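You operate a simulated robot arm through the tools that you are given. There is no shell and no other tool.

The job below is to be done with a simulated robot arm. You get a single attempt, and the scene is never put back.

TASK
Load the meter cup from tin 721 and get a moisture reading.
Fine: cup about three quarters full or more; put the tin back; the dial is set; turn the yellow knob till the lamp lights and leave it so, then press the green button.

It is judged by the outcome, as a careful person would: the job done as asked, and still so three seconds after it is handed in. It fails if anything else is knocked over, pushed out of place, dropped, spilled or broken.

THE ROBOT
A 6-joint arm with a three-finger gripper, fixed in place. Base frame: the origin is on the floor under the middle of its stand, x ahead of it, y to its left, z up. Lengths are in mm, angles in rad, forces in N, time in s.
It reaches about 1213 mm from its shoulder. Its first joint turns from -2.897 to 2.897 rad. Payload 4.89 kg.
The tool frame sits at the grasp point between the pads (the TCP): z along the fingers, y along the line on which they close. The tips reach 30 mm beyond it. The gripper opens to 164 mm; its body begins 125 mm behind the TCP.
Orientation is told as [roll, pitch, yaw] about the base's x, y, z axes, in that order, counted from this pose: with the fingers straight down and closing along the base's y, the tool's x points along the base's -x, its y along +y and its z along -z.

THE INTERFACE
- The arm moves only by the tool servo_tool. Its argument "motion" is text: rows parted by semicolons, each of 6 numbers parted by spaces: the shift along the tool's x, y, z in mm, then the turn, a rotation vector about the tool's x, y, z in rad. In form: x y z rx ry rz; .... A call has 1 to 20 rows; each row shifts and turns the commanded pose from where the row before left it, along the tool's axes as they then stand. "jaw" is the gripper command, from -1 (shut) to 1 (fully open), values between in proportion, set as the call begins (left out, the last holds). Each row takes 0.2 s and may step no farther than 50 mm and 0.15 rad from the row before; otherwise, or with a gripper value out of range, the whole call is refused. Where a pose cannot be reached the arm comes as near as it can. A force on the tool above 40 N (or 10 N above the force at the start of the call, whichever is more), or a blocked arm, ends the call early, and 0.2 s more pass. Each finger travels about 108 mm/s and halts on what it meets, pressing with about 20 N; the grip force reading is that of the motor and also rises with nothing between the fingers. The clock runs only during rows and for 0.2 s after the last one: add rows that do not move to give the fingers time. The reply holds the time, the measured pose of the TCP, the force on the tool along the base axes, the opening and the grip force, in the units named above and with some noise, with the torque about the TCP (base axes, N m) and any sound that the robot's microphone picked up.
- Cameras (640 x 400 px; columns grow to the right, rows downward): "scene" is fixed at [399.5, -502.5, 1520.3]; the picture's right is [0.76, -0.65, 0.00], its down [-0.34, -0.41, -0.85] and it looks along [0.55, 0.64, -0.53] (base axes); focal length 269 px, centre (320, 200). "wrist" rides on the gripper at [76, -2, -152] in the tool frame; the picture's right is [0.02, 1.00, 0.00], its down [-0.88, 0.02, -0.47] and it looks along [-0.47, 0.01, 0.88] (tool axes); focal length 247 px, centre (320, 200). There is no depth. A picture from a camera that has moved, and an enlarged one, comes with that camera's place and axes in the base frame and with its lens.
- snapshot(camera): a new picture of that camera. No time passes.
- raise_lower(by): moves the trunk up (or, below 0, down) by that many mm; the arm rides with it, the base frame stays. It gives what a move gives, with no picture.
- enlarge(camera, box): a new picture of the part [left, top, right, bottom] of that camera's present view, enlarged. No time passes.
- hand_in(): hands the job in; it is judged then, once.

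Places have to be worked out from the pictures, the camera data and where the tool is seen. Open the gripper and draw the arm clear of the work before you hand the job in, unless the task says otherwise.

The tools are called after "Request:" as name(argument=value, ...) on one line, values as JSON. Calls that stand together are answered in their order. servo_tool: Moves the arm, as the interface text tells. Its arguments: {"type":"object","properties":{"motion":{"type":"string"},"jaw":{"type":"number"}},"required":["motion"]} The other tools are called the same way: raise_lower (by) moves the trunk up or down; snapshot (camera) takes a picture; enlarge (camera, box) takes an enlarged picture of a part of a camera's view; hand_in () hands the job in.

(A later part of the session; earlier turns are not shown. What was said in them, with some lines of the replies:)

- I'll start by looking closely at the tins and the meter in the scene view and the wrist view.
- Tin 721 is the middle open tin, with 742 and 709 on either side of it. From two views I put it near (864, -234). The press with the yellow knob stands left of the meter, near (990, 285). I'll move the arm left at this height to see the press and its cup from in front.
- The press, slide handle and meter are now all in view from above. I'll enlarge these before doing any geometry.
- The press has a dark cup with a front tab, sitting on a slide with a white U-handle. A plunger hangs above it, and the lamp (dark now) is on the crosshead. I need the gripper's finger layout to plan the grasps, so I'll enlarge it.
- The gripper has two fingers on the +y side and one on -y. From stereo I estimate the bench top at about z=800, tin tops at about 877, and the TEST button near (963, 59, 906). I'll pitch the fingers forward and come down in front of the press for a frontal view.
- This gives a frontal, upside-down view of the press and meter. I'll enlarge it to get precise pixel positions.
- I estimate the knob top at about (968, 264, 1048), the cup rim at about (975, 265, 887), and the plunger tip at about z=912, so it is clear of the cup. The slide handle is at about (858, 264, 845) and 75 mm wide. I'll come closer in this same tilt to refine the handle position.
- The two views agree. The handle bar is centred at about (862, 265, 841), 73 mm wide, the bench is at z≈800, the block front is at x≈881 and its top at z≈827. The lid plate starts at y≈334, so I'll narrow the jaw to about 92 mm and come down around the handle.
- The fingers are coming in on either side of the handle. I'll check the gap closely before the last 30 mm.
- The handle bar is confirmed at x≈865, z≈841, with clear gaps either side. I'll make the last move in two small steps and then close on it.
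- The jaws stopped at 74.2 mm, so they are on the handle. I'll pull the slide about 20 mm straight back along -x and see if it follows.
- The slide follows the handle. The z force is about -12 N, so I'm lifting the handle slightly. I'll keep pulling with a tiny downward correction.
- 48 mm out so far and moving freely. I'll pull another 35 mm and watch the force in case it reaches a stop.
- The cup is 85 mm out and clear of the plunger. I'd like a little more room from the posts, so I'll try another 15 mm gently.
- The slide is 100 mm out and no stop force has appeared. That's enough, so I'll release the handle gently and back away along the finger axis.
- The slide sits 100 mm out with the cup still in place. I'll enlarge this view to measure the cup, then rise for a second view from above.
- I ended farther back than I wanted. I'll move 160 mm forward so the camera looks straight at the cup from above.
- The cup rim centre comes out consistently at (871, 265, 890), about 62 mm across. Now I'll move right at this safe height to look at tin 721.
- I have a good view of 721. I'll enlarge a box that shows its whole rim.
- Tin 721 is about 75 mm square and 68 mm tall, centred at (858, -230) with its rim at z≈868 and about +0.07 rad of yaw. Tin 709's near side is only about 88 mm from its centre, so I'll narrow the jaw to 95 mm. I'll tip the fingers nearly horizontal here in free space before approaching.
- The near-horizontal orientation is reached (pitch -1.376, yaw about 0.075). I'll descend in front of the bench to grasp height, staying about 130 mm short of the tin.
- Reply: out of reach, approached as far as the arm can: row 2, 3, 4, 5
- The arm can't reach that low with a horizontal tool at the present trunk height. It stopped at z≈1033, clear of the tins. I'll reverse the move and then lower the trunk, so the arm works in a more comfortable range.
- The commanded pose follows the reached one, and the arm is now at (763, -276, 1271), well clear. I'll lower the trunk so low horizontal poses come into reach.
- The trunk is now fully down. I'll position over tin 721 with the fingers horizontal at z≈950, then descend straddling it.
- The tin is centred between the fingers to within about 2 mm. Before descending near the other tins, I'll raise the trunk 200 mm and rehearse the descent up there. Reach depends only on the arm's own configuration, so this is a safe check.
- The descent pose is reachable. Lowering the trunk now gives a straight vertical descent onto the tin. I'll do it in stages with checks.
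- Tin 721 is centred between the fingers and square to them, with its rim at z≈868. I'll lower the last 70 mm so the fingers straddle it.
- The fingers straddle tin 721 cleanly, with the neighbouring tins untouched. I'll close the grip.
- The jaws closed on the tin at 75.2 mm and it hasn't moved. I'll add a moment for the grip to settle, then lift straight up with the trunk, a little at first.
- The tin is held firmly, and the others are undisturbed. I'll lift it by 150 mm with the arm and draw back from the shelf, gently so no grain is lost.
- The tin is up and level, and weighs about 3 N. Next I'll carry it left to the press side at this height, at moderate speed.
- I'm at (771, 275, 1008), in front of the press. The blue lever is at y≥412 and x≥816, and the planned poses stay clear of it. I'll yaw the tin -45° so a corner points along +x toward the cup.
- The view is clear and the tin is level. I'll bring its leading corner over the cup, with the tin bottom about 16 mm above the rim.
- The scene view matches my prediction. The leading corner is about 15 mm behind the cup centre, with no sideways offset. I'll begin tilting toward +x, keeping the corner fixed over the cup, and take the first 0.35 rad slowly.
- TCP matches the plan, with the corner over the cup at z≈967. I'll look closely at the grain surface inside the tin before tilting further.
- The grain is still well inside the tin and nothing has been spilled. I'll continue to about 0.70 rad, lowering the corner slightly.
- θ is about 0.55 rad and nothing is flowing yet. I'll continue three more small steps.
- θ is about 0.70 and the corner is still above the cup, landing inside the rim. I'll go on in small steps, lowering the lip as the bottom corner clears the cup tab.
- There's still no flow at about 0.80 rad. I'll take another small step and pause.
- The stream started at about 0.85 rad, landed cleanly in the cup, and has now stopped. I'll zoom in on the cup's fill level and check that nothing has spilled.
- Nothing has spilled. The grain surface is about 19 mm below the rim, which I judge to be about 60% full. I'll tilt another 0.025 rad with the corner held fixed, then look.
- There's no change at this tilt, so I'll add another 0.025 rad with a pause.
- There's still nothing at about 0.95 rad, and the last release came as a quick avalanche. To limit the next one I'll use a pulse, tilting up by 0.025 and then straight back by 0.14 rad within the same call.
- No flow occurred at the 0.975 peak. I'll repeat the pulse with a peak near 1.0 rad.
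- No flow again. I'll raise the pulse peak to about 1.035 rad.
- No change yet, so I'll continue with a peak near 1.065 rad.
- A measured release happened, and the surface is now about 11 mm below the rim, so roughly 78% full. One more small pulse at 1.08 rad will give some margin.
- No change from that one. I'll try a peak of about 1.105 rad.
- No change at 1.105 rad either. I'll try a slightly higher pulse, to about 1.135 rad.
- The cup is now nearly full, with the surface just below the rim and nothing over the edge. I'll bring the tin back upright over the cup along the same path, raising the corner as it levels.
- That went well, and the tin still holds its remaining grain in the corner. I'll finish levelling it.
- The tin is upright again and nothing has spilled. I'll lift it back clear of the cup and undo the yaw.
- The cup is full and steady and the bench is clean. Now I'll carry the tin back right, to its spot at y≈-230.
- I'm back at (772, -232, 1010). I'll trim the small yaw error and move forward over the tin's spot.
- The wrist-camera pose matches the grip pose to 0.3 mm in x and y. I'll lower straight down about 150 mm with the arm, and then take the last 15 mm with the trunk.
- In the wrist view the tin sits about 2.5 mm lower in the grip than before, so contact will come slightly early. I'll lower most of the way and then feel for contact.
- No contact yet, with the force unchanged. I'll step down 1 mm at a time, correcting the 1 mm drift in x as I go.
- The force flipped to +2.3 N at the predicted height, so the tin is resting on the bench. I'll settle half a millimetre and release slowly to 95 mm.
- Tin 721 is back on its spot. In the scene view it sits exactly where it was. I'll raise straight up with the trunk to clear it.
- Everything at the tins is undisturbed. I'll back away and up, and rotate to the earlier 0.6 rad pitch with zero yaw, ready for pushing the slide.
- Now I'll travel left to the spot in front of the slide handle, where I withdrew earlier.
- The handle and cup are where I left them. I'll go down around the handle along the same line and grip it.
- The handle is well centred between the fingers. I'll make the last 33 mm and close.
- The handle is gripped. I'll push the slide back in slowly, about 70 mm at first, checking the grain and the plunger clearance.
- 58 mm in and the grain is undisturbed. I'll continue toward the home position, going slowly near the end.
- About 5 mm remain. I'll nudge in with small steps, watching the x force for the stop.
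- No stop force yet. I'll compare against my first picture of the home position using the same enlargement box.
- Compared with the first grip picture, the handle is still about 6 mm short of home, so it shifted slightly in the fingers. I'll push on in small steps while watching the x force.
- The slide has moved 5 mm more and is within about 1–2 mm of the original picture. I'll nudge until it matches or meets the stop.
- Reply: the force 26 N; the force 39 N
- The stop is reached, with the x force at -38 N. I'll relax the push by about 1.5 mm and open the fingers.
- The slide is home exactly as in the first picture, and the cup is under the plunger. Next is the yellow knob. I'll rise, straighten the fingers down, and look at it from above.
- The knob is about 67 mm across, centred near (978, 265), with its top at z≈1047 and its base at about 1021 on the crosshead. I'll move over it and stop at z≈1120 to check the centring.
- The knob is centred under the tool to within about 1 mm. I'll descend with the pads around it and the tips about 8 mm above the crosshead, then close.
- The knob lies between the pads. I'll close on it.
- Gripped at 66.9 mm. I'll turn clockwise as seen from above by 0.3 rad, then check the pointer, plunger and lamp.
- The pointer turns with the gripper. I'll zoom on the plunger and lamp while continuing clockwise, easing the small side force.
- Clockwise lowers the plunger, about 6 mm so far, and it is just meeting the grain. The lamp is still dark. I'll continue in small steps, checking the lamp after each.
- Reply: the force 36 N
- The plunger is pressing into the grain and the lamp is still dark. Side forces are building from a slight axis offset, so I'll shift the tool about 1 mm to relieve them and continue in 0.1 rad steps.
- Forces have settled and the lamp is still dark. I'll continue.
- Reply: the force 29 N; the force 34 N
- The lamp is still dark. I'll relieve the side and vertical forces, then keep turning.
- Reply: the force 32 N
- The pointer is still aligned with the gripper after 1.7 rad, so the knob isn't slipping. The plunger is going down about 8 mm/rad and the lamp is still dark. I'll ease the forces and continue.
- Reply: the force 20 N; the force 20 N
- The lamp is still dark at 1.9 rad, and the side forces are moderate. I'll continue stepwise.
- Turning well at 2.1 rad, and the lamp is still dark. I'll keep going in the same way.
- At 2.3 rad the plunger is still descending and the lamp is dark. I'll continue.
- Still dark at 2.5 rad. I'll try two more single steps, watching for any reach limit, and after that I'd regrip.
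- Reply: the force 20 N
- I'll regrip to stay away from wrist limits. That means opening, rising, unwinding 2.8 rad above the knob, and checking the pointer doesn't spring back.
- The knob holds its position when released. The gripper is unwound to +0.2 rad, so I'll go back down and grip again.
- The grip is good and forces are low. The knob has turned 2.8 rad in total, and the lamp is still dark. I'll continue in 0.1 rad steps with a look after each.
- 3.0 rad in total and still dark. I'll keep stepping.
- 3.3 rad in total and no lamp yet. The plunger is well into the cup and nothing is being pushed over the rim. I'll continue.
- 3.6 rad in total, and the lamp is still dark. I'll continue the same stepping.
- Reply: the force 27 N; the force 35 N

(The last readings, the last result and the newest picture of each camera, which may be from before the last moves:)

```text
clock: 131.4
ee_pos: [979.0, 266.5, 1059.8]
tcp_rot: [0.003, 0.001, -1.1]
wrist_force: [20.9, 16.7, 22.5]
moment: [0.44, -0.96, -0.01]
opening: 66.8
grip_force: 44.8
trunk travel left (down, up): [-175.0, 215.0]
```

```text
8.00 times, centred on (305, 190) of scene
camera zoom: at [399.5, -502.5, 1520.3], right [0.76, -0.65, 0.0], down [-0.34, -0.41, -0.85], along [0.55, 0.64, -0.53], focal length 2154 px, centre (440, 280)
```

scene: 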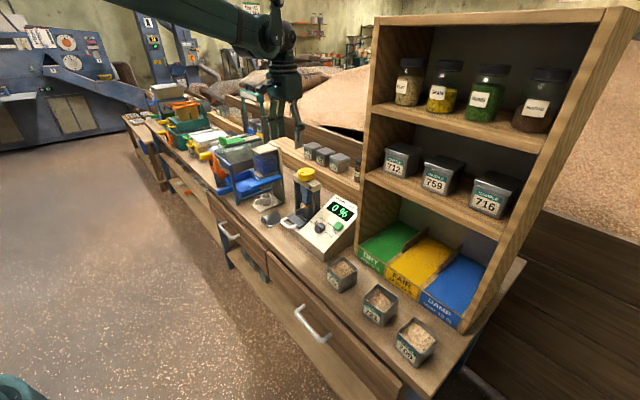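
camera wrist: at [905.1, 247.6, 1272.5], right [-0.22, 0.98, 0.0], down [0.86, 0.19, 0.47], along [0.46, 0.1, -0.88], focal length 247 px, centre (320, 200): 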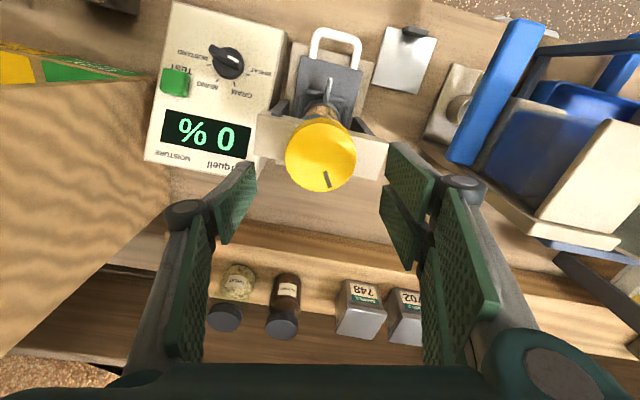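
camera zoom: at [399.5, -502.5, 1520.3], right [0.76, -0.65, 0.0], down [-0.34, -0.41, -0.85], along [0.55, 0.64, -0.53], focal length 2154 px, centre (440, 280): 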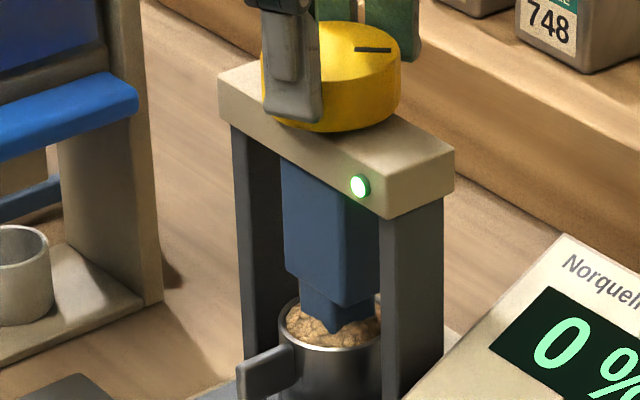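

The lamp is lit green. I'll stop turning, relieve the side forces with a tiny shift and no rotation, and confirm it stays lit.

Request:
servo_tool(motion="0.2 0.8 -0.8 0 0 0; 0 0 0 0 0 0")

Request:
enlarge(camera="scene", box=[285, 165, 325, 215])

Request:
enlarge(camera="wrist", box=[200, 80, 440, 260])

```text
clock: 132.0
ee_pos: [978.8, 266.9, 1059.8]
tcp_rot: [-0.002, 0.0, -1.102]
wrist_force: [8.0, 10.7, 4.7]
moment: [0.48, -0.59, 0.04]
opening: 66.8
grip_force: 45.3
trunk travel left (down, up): [-175.0, 215.0]
```

```text
8.00 times, centred on (305, 190) of scene
camera zoom: at [399.5, -502.5, 1520.3], right [0.76, -0.65, 0.0], down [-0.34, -0.41, -0.85], along [0.55, 0.64, -0.53], focal length 2154 px, centre (440, 280)
```

zoom: 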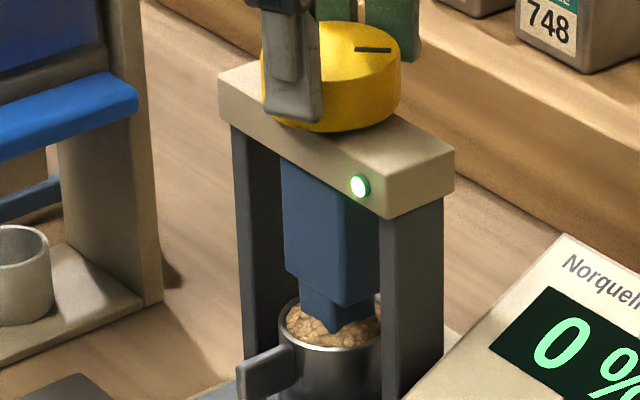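

```text
2.22 times, centred on (320, 170) of wrist
camera zoom: at [943.7, 333.5, 1212.3], right [0.88, 0.47, 0.0], down [0.42, -0.78, 0.47], along [0.22, -0.42, -0.88], focal length 549 px, centre (320, 267)
```

zoom: 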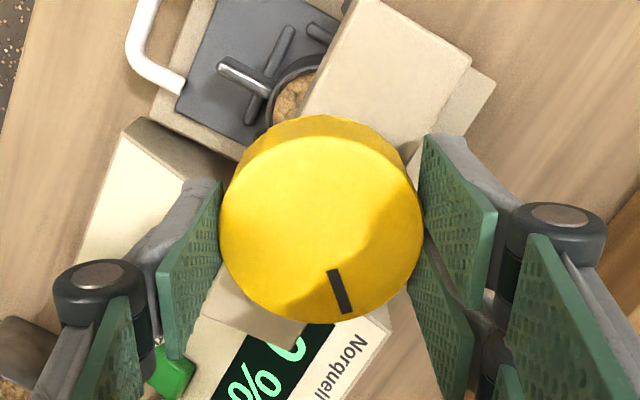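

The lamp stays lit. I'll open the fingers slowly and check that it remains lit.

Request:
servo_tool(motion="0 0 0 0 0 0; 0 0 0 0 0 0; 0 0 0 0 0 0; 0 0 -15 0 0 0; 0 0 -20 0 0 0; 0 0 -25 0 0 0; 0 0 -30 0 0 0", jaw=0.2)

Request:
enlarge(camera="scene", box=[270, 150, 350, 230])

```text
clock: 133.6
ee_pos: [981.2, 266.6, 1149.4]
tcp_rot: [0.0, -0.001, -1.102]
wrist_force: [0.7, 0.7, -2.0]
moment: [-0.05, 0.07, -0.03]
opening: 98.5
grip_force: 0.0
trunk travel left (down, up): [-175.0, 215.0]
```

```text
5.00 times, centred on (310, 190) of scene
camera zoom: at [399.5, -502.5, 1520.3], right [0.76, -0.65, 0.0], down [-0.34, -0.41, -0.85], along [0.55, 0.64, -0.53], focal length 1346 px, centre (370, 250)
```

zoom: 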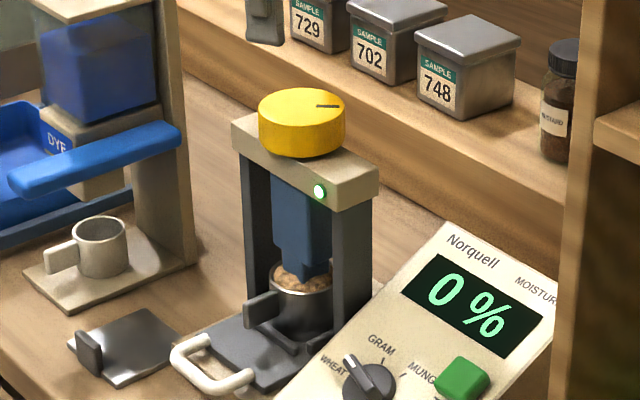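

The lamp remains lit with the knob released. For the TEST button, near (961, 60, 907) on a panel sloping about 21°, I'll unwind the yaw, close the fingers and move over to the meter.

Request:
servo_tool(motion="0 0 0 0 0 -0.1377; 0 0 0 0 0 -0.1377; 0 0 0 0 0 -0.1377; 0 0 0 0 0 -0.1377; 0 0 0 0 0 -0.1377; 0 0 0 0 0 -0.1377; 0 0 0 0 0 -0.1377; 0 0 0 0 0 -0.1377; 20 -39.6 0 0 0 0; 20 -39.6 0 0 0 0; 20 -39.6 0 0 0 0; 20 -39.6 0 0 0 0; 20 -39.6 0 0 0 0", jaw=-1)

Request:
servo_tool(motion="0 0 0 0 -0.1233 0; 0 0 0 0 -0.1233 0; 0 0 0 0 -0.1233 0")

Request:
snapshot(camera="wrist")

Request:
enlarge(camera="wrist", box=[230, 60, 410, 200])

```text
clock: 136.4
ee_pos: [879.2, 69.8, 1149.7]
tcp_rot: [0.0, 0.0, 0.001]
wrist_force: [0.5, 1.4, -0.7]
moment: [-0.25, 0.15, 0.02]
opening: 0.2
grip_force: 19.9
trunk travel left (down, up): [-175.0, 215.0]
```

```text
clock: 137.2
ee_pos: [880.6, 66.5, 1150.0]
tcp_rot: [0.0, -0.37, 0.0]
wrist_force: [1.2, 0.2, -0.5]
moment: [-0.04, 0.15, 0.0]
opening: 0.0
grip_force: 20.3
trunk travel left (down, up): [-175.0, 215.0]
```

```text
taken
camera wrist: at [754.0, 66.4, 1264.3], right [-0.02, 1.0, -0.01], down [0.65, 0.02, 0.76], along [0.76, 0.01, -0.65], focal length 247 px, centre (320, 200)
```

wrist: 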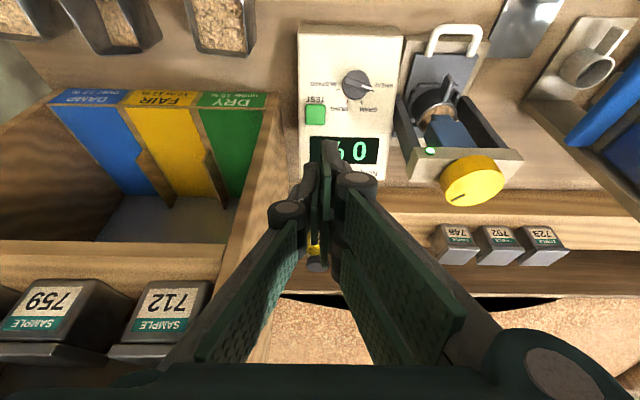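

```text
2.86 times, centred on (320, 130) of wrist
camera zoom: at [754.0, 66.4, 1264.3], right [-0.02, 1.0, -0.01], down [0.65, 0.02, 0.76], along [0.76, 0.01, -0.65], focal length 706 px, centre (320, 400)
```

zoom: 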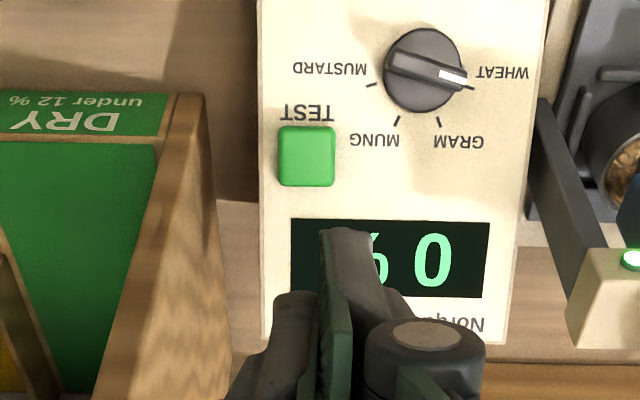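

The button comes out at (960.5, 60, 906) from two views. I'll come down along the panel normal to about 50 mm above it.

Request:
servo_tool(motion="3.4 0 44.1 0 0 0; 3.4 0 44.1 0 0 0; 3.4 0 44.1 0 0 0; 3.4 0 44.1 0 0 0")

Request:
snapshot(camera="wrist")

Request:
enlarge(camera="wrist", box=[240, 100, 400, 220])

Request:
enlarge(camera="scene", box=[270, 150, 390, 260])

```text
clock: 138.2
ee_pos: [929.3, 68.7, 980.6]
tcp_rot: [0.0, -0.37, 0.001]
wrist_force: [-0.6, -0.3, 0.5]
moment: [0.01, -0.13, 0.03]
opening: 0.0
grip_force: 19.8
trunk travel left (down, up): [-175.0, 215.0]
```

```text
taken
camera wrist: at [803.8, 66.5, 1095.4], right [-0.02, 1.0, -0.01], down [0.65, 0.02, 0.76], along [0.76, 0.01, -0.65], focal length 247 px, centre (320, 200)
```

wrist: 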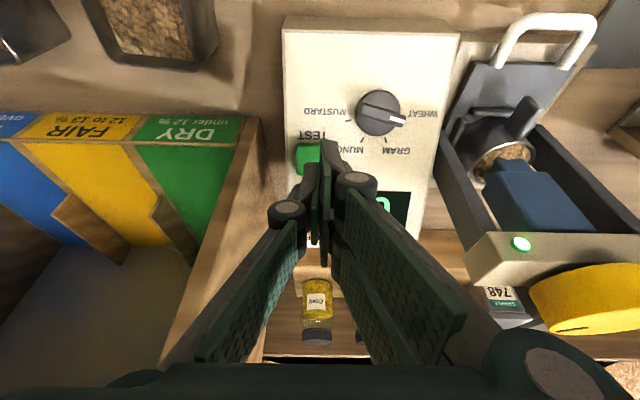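

```text
3.33 times, centred on (320, 160) of wrist
camera zoom: at [803.8, 66.5, 1095.4], right [-0.02, 1.0, -0.01], down [0.65, 0.02, 0.76], along [0.76, 0.01, -0.65], focal length 823 px, centre (320, 333)
```

zoom: 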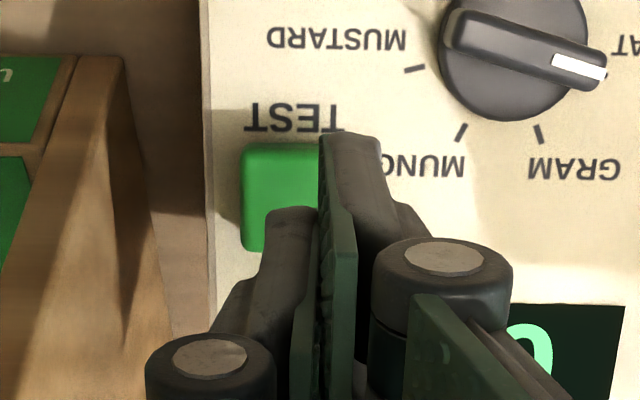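

```text
3.64 times, centred on (330, 205) of scene
camera zoom: at [399.5, -502.5, 1520.3], right [0.76, -0.65, 0.0], down [-0.34, -0.41, -0.85], along [0.55, 0.64, -0.53], focal length 979 px, centre (284, 182)
```

zoom: 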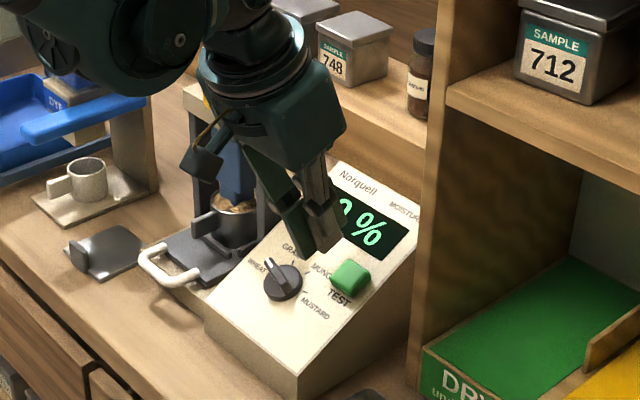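

The tips line up with the button and clear the dial. I'll approach along the tool axis to just short of contact, then press in small steps, watching the force.

Request:
servo_tool(motion="0 0 14 0 0 0; 0 0 14 0 0 0; 0 0 12 0 0 0")

Request:
enlarge(camera="scene", box=[300, 180, 370, 250])

Request:
enlarge(camera="wrist", box=[240, 100, 400, 220])

```text
clock: 139.0
ee_pos: [943.4, 67.9, 943.9]
tcp_rot: [-0.001, -0.371, 0.002]
wrist_force: [-0.1, 0.4, 1.5]
moment: [0.01, -0.05, 0.0]
opening: 0.0
grip_force: 19.7
trunk travel left (down, up): [-175.0, 215.0]
```

```text
5.71 times, centred on (335, 215) of scene
camera zoom: at [399.5, -502.5, 1520.3], right [0.76, -0.65, 0.0], down [-0.34, -0.41, -0.85], along [0.55, 0.64, -0.53], focal length 1539 px, centre (234, 114)
```

zoom: 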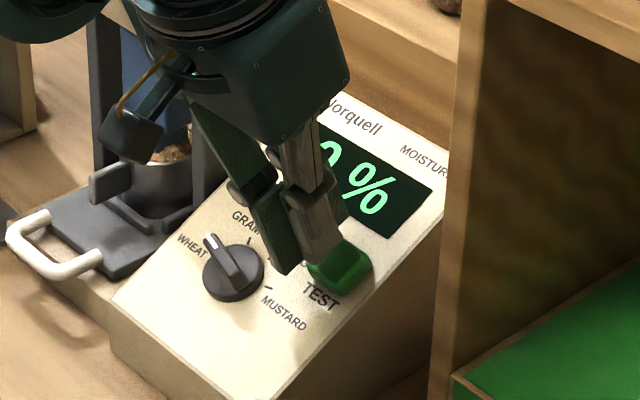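

```text
3.33 times, centred on (320, 160) of wrist
camera zoom: at [818.3, 66.4, 1059.1], right [-0.02, 1.0, -0.01], down [0.65, 0.02, 0.76], along [0.76, 0.01, -0.65], focal length 823 px, centre (320, 333)
```

zoom: 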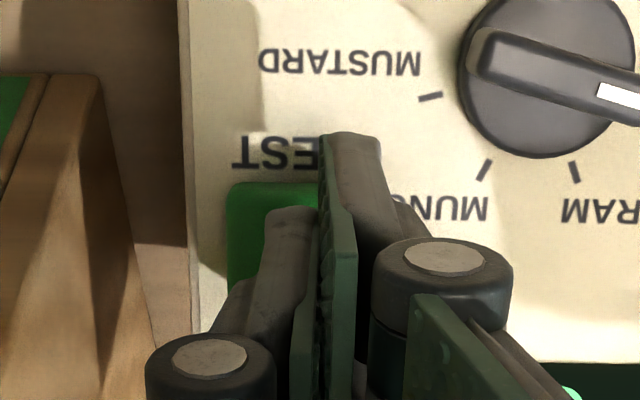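

The tips are about 10 mm above the button and slightly to its left. I'll shift 5 mm toward -y to centre on it, then step down gently.

Request:
servo_tool(motion="0 -5 0 0 0 0; 0 0 4 0 0 0; 0 0 3 0 0 0")

Request:
servo_tool(motion="0 0 2 0 0 0; 0 0 0 0 0 0")

Request:
enlarge(camera="scene", box=[300, 180, 370, 250])

```text
clock: 139.8
ee_pos: [947.9, 63.1, 937.7]
tcp_rot: [0.0, -0.37, -0.001]
wrist_force: [-0.5, -0.6, 0.6]
moment: [0.01, -0.01, 0.01]
opening: 0.0
grip_force: 19.9
trunk travel left (down, up): [-175.0, 215.0]
```

```text
clock: 140.4
ee_pos: [949.1, 62.9, 935.1]
tcp_rot: [0.0, -0.37, -0.001]
wrist_force: [0.7, 0.2, -1.4]
moment: [0.04, 0.03, -0.02]
opening: 0.0
grip_force: 20.0
trunk travel left (down, up): [-175.0, 215.0]
```

```text
5.71 times, centred on (335, 215) of scene
camera zoom: at [399.5, -502.5, 1520.3], right [0.76, -0.65, 0.0], down [-0.34, -0.41, -0.85], along [0.55, 0.64, -0.53], focal length 1539 px, centre (234, 114)
```

zoom: 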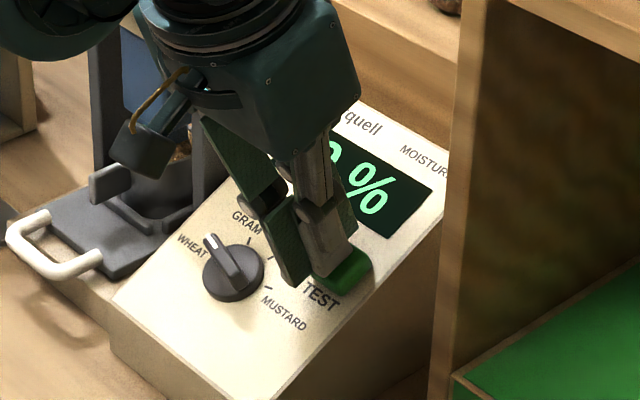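

Not touching yet. I'll keep stepping down by 1.5 mm with force checks.

Request:
servo_tool(motion="0 0 1.5 0 0 0; 0 0 0 0 0 0")

Request:
servo_tool(motion="0 0 1.5 0 0 0; 0 0 0 0 0 0")

Request:
enlarge(camera="scene", box=[300, 180, 370, 250])

```text
clock: 141.0
ee_pos: [949.8, 63.3, 934.0]
tcp_rot: [0.0, -0.369, 0.001]
wrist_force: [0.4, 0.1, 0.7]
moment: [0.02, -0.04, -0.02]
opening: 0.0
grip_force: 20.4
trunk travel left (down, up): [-175.0, 215.0]
```

```text
clock: 141.6
ee_pos: [948.6, 62.3, 931.3]
tcp_rot: [-0.002, -0.37, 0.002]
wrist_force: [0.1, 0.3, 1.6]
moment: [0.0, -0.06, 0.03]
opening: 0.1
grip_force: 19.8
trunk travel left (down, up): [-175.0, 215.0]
```

```text
5.71 times, centred on (335, 215) of scene
camera zoom: at [399.5, -502.5, 1520.3], right [0.76, -0.65, 0.0], down [-0.34, -0.41, -0.85], along [0.55, 0.64, -0.53], focal length 1539 px, centre (234, 114)
```

zoom: 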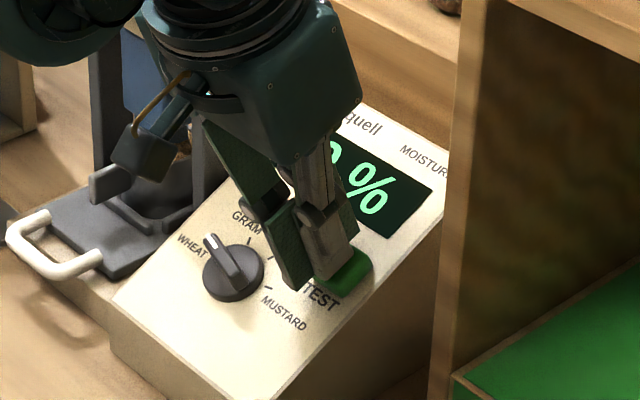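

Still about zero force, so the closed tips are a little short of the button. I'll continue stepping.

Request:
servo_tool(motion="0 0 1.5 0 0 0; 0 0 0 0 0 0")

Request:
servo_tool(motion="0 0 1.5 0 0 0; 0 0 0 0 0 0")

Request:
enlarge(camera="scene", box=[300, 180, 370, 250])

Request:
enlarge(camera="wrist", box=[240, 100, 400, 220])

```text
clock: 142.2
ee_pos: [950.1, 62.6, 931.0]
tcp_rot: [-0.001, -0.371, 0.001]
wrist_force: [-1.0, 0.1, 1.6]
moment: [-0.01, -0.07, 0.02]
opening: 0.0
grip_force: 19.8
trunk travel left (down, up): [-175.0, 215.0]
```

```text
clock: 142.8
ee_pos: [949.3, 62.8, 929.7]
tcp_rot: [0.0, -0.37, 0.001]
wrist_force: [-0.1, 0.1, 2.7]
moment: [0.0, -0.05, -0.01]
opening: 0.1
grip_force: 20.4
trunk travel left (down, up): [-175.0, 215.0]
heard: click
```

```text
5.71 times, centred on (335, 215) of scene
camera zoom: at [399.5, -502.5, 1520.3], right [0.76, -0.65, 0.0], down [-0.34, -0.41, -0.85], along [0.55, 0.64, -0.53], focal length 1539 px, centre (234, 114)
```

zoom: 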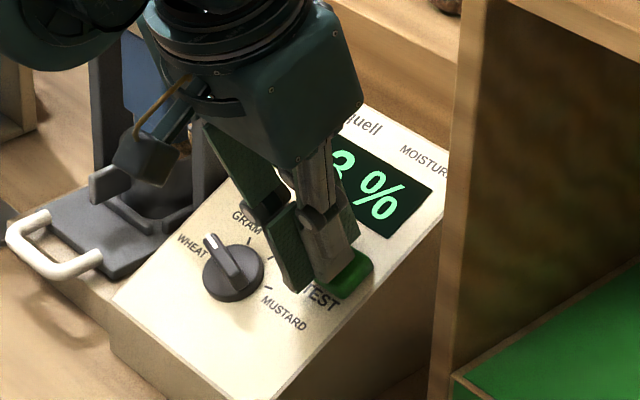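

```text
3.33 times, centred on (320, 160) of wrist
camera zoom: at [824.5, 61.2, 1044.4], right [-0.02, 1.0, -0.01], down [0.65, 0.02, 0.76], along [0.76, 0.01, -0.65], focal length 823 px, centre (320, 333)
```

zoom: 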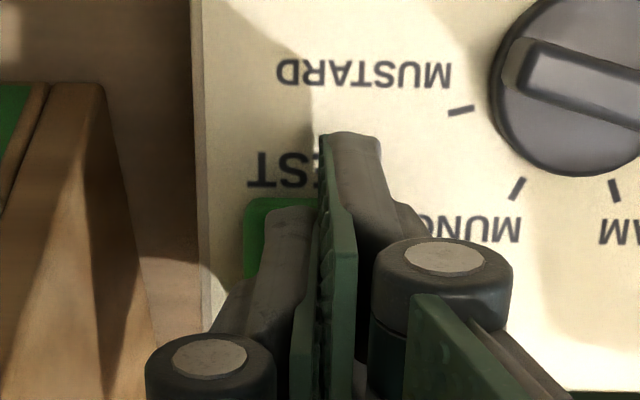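

A click was heard and the display now shows a reading. I'll back off straight along the tool axis and read it.

Request:
servo_tool(motion="0 0 -10 0 0 0; 0 0 -30 0 0 0; 0 0 -45 0 0 0; 0 0 -45 0 0 0; 0 0 -45 0 0 0")

Request:
enlarge(camera="scene", box=[270, 160, 380, 260])

Request:
snapshot(camera="wrist")

```text
clock: 144.0
ee_pos: [889.1, 63.0, 1093.7]
tcp_rot: [0.001, -0.371, 0.0]
wrist_force: [0.8, -0.2, -0.3]
moment: [0.02, 0.18, 0.04]
opening: 0.0
grip_force: 19.4
trunk travel left (down, up): [-175.0, 215.0]
```

```text
4.00 times, centred on (325, 210) of scene
camera zoom: at [399.5, -502.5, 1520.3], right [0.76, -0.65, 0.0], down [-0.34, -0.41, -0.85], along [0.55, 0.64, -0.53], focal length 1077 px, centre (300, 160)
```

zoom: 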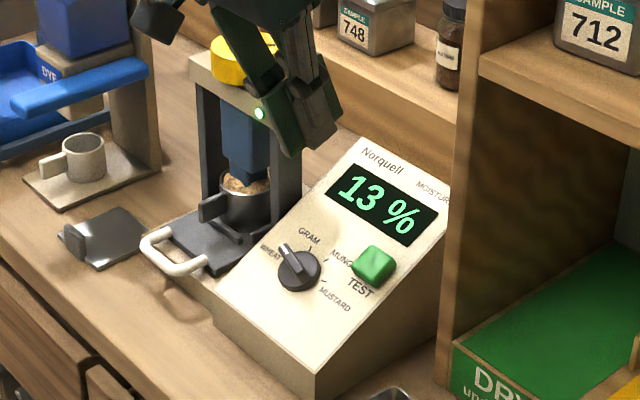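

```text
taken
camera wrist: at [762.5, 60.8, 1207.4], right [-0.02, 1.0, -0.01], down [0.65, 0.02, 0.76], along [0.76, 0.01, -0.65], focal length 247 px, centre (320, 200)
```

wrist: 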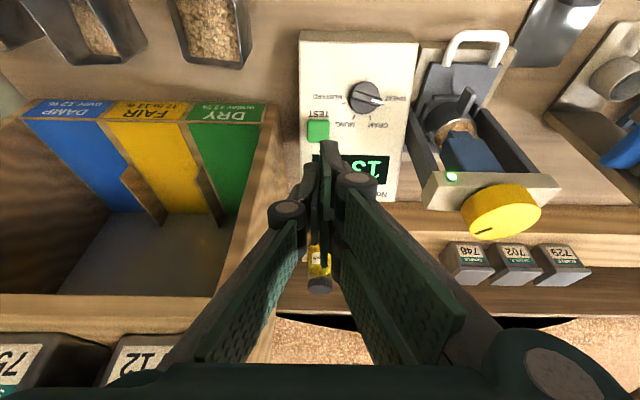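

The display reads 13 % and the lamp is still lit. I'll draw the arm back and up, clear of everything, and open the gripper.

Request:
servo_tool(motion="0 0 -45 0 0 0; 0 0 -45 0 0 0; 20 0 -40 0 0 0; 40 0 -20 0 0 0; 40 0 -20 0 0 0; 40 0 -20 0 0 0")

Request:
servo_tool(motion="40 0 -15 0 0.12 0; 40 0 -10 0 0.12 0; 0 0 0 0 0.13 0; 0 0 0 0 0 0; 0 0 0 0 0 0; 0 0 0 0 0 0", jaw=0.8)

Request:
snapshot(camera="scene")

Request:
enlarge(camera="scene", box=[240, 150, 380, 260])

Request:
enlarge(camera="scene", box=[310, 240, 470, 380])

```text
clock: 145.4
ee_pos: [688.6, 63.6, 1218.0]
tcp_rot: [0.001, -0.369, 0.0]
wrist_force: [1.9, 0.3, -0.9]
moment: [-0.03, 0.24, -0.02]
opening: 0.1
grip_force: 20.4
trunk travel left (down, up): [-175.0, 215.0]
```

```text
clock: 146.8
ee_pos: [604.0, 62.0, 1219.3]
tcp_rot: [0.0, 0.0, 0.001]
wrist_force: [1.0, 0.4, -1.4]
moment: [-0.03, 0.05, 0.02]
opening: 147.5
grip_force: 0.0
trunk travel left (down, up): [-175.0, 215.0]
```

```text
taken
```

scene: 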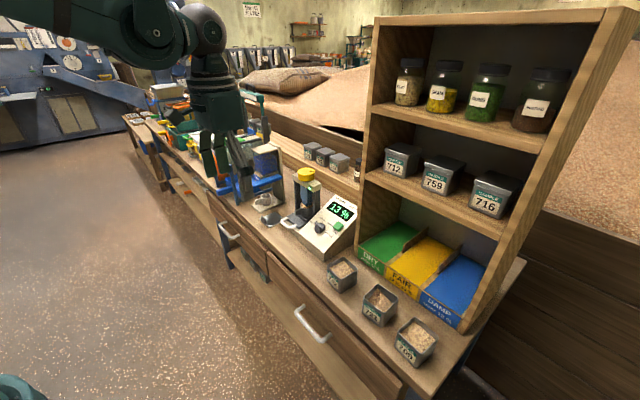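

```text
3.64 times, centred on (310, 205) of scene
camera zoom: at [399.5, -502.5, 1520.3], right [0.76, -0.65, 0.0], down [-0.34, -0.41, -0.85], along [0.55, 0.64, -0.53], focal length 979 px, centre (356, 182)
```

zoom: 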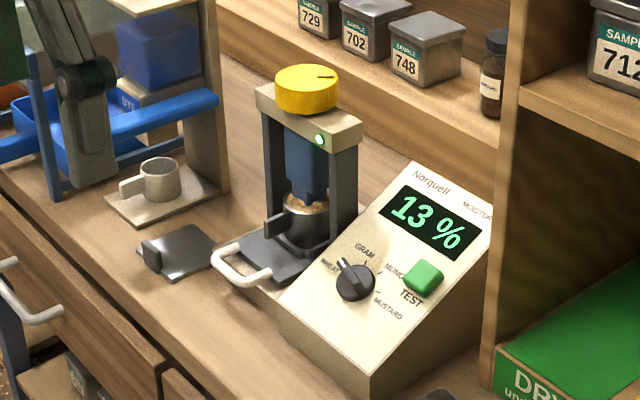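

```text
2.86 times, centred on (390, 310) of scene
camera zoom: at [399.5, -502.5, 1520.3], right [0.76, -0.65, 0.0], down [-0.34, -0.41, -0.85], along [0.55, 0.64, -0.53], focal length 769 px, centre (120, -114)
```

zoom: 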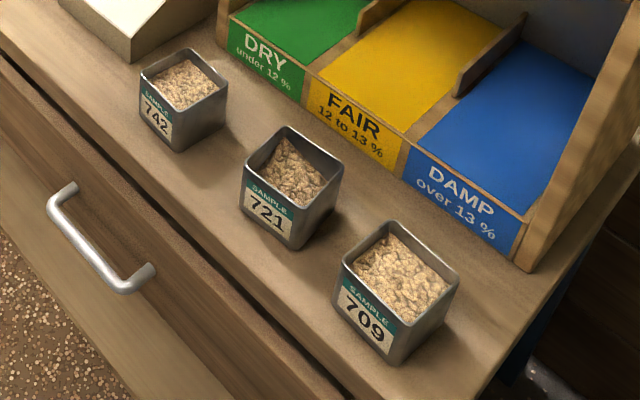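

Everything checks out:
- **Reading:** the display shows 13 %.
- **Press:** the lamp is lit, the slide is home with the filled cup, and the dial is unchanged.
- **Tin and bench:** tin 721 is back on its original spot with its neighbours undisturbed, and I can see no spilled grain.
- **Arm:** the gripper is open and the arm is clear.

I'm handing in.

Request:
hand_in()

```text
The job is handed in.
```

The moisture reading for tin 721 came out at **13 %**, and the job is handed in.

- **Cup:** filled from tin 721 to just below the rim, more than three quarters. I could see no spilled grain in the pictures.
- **Tin:** back on its original spot, with tins 742 and 709 undisturbed. It still holds some grain.
- **Press:** the cup slide is pushed fully in. I turned the yellow knob clockwise until the lamp lit, and it stayed lit after I let go.
- **Meter:** I left the dial as it was set. The green button clicked when pressed, and the display went from 0 % to 13 %.
- **Arm:** the gripper is open and the arm is clear of the bench.
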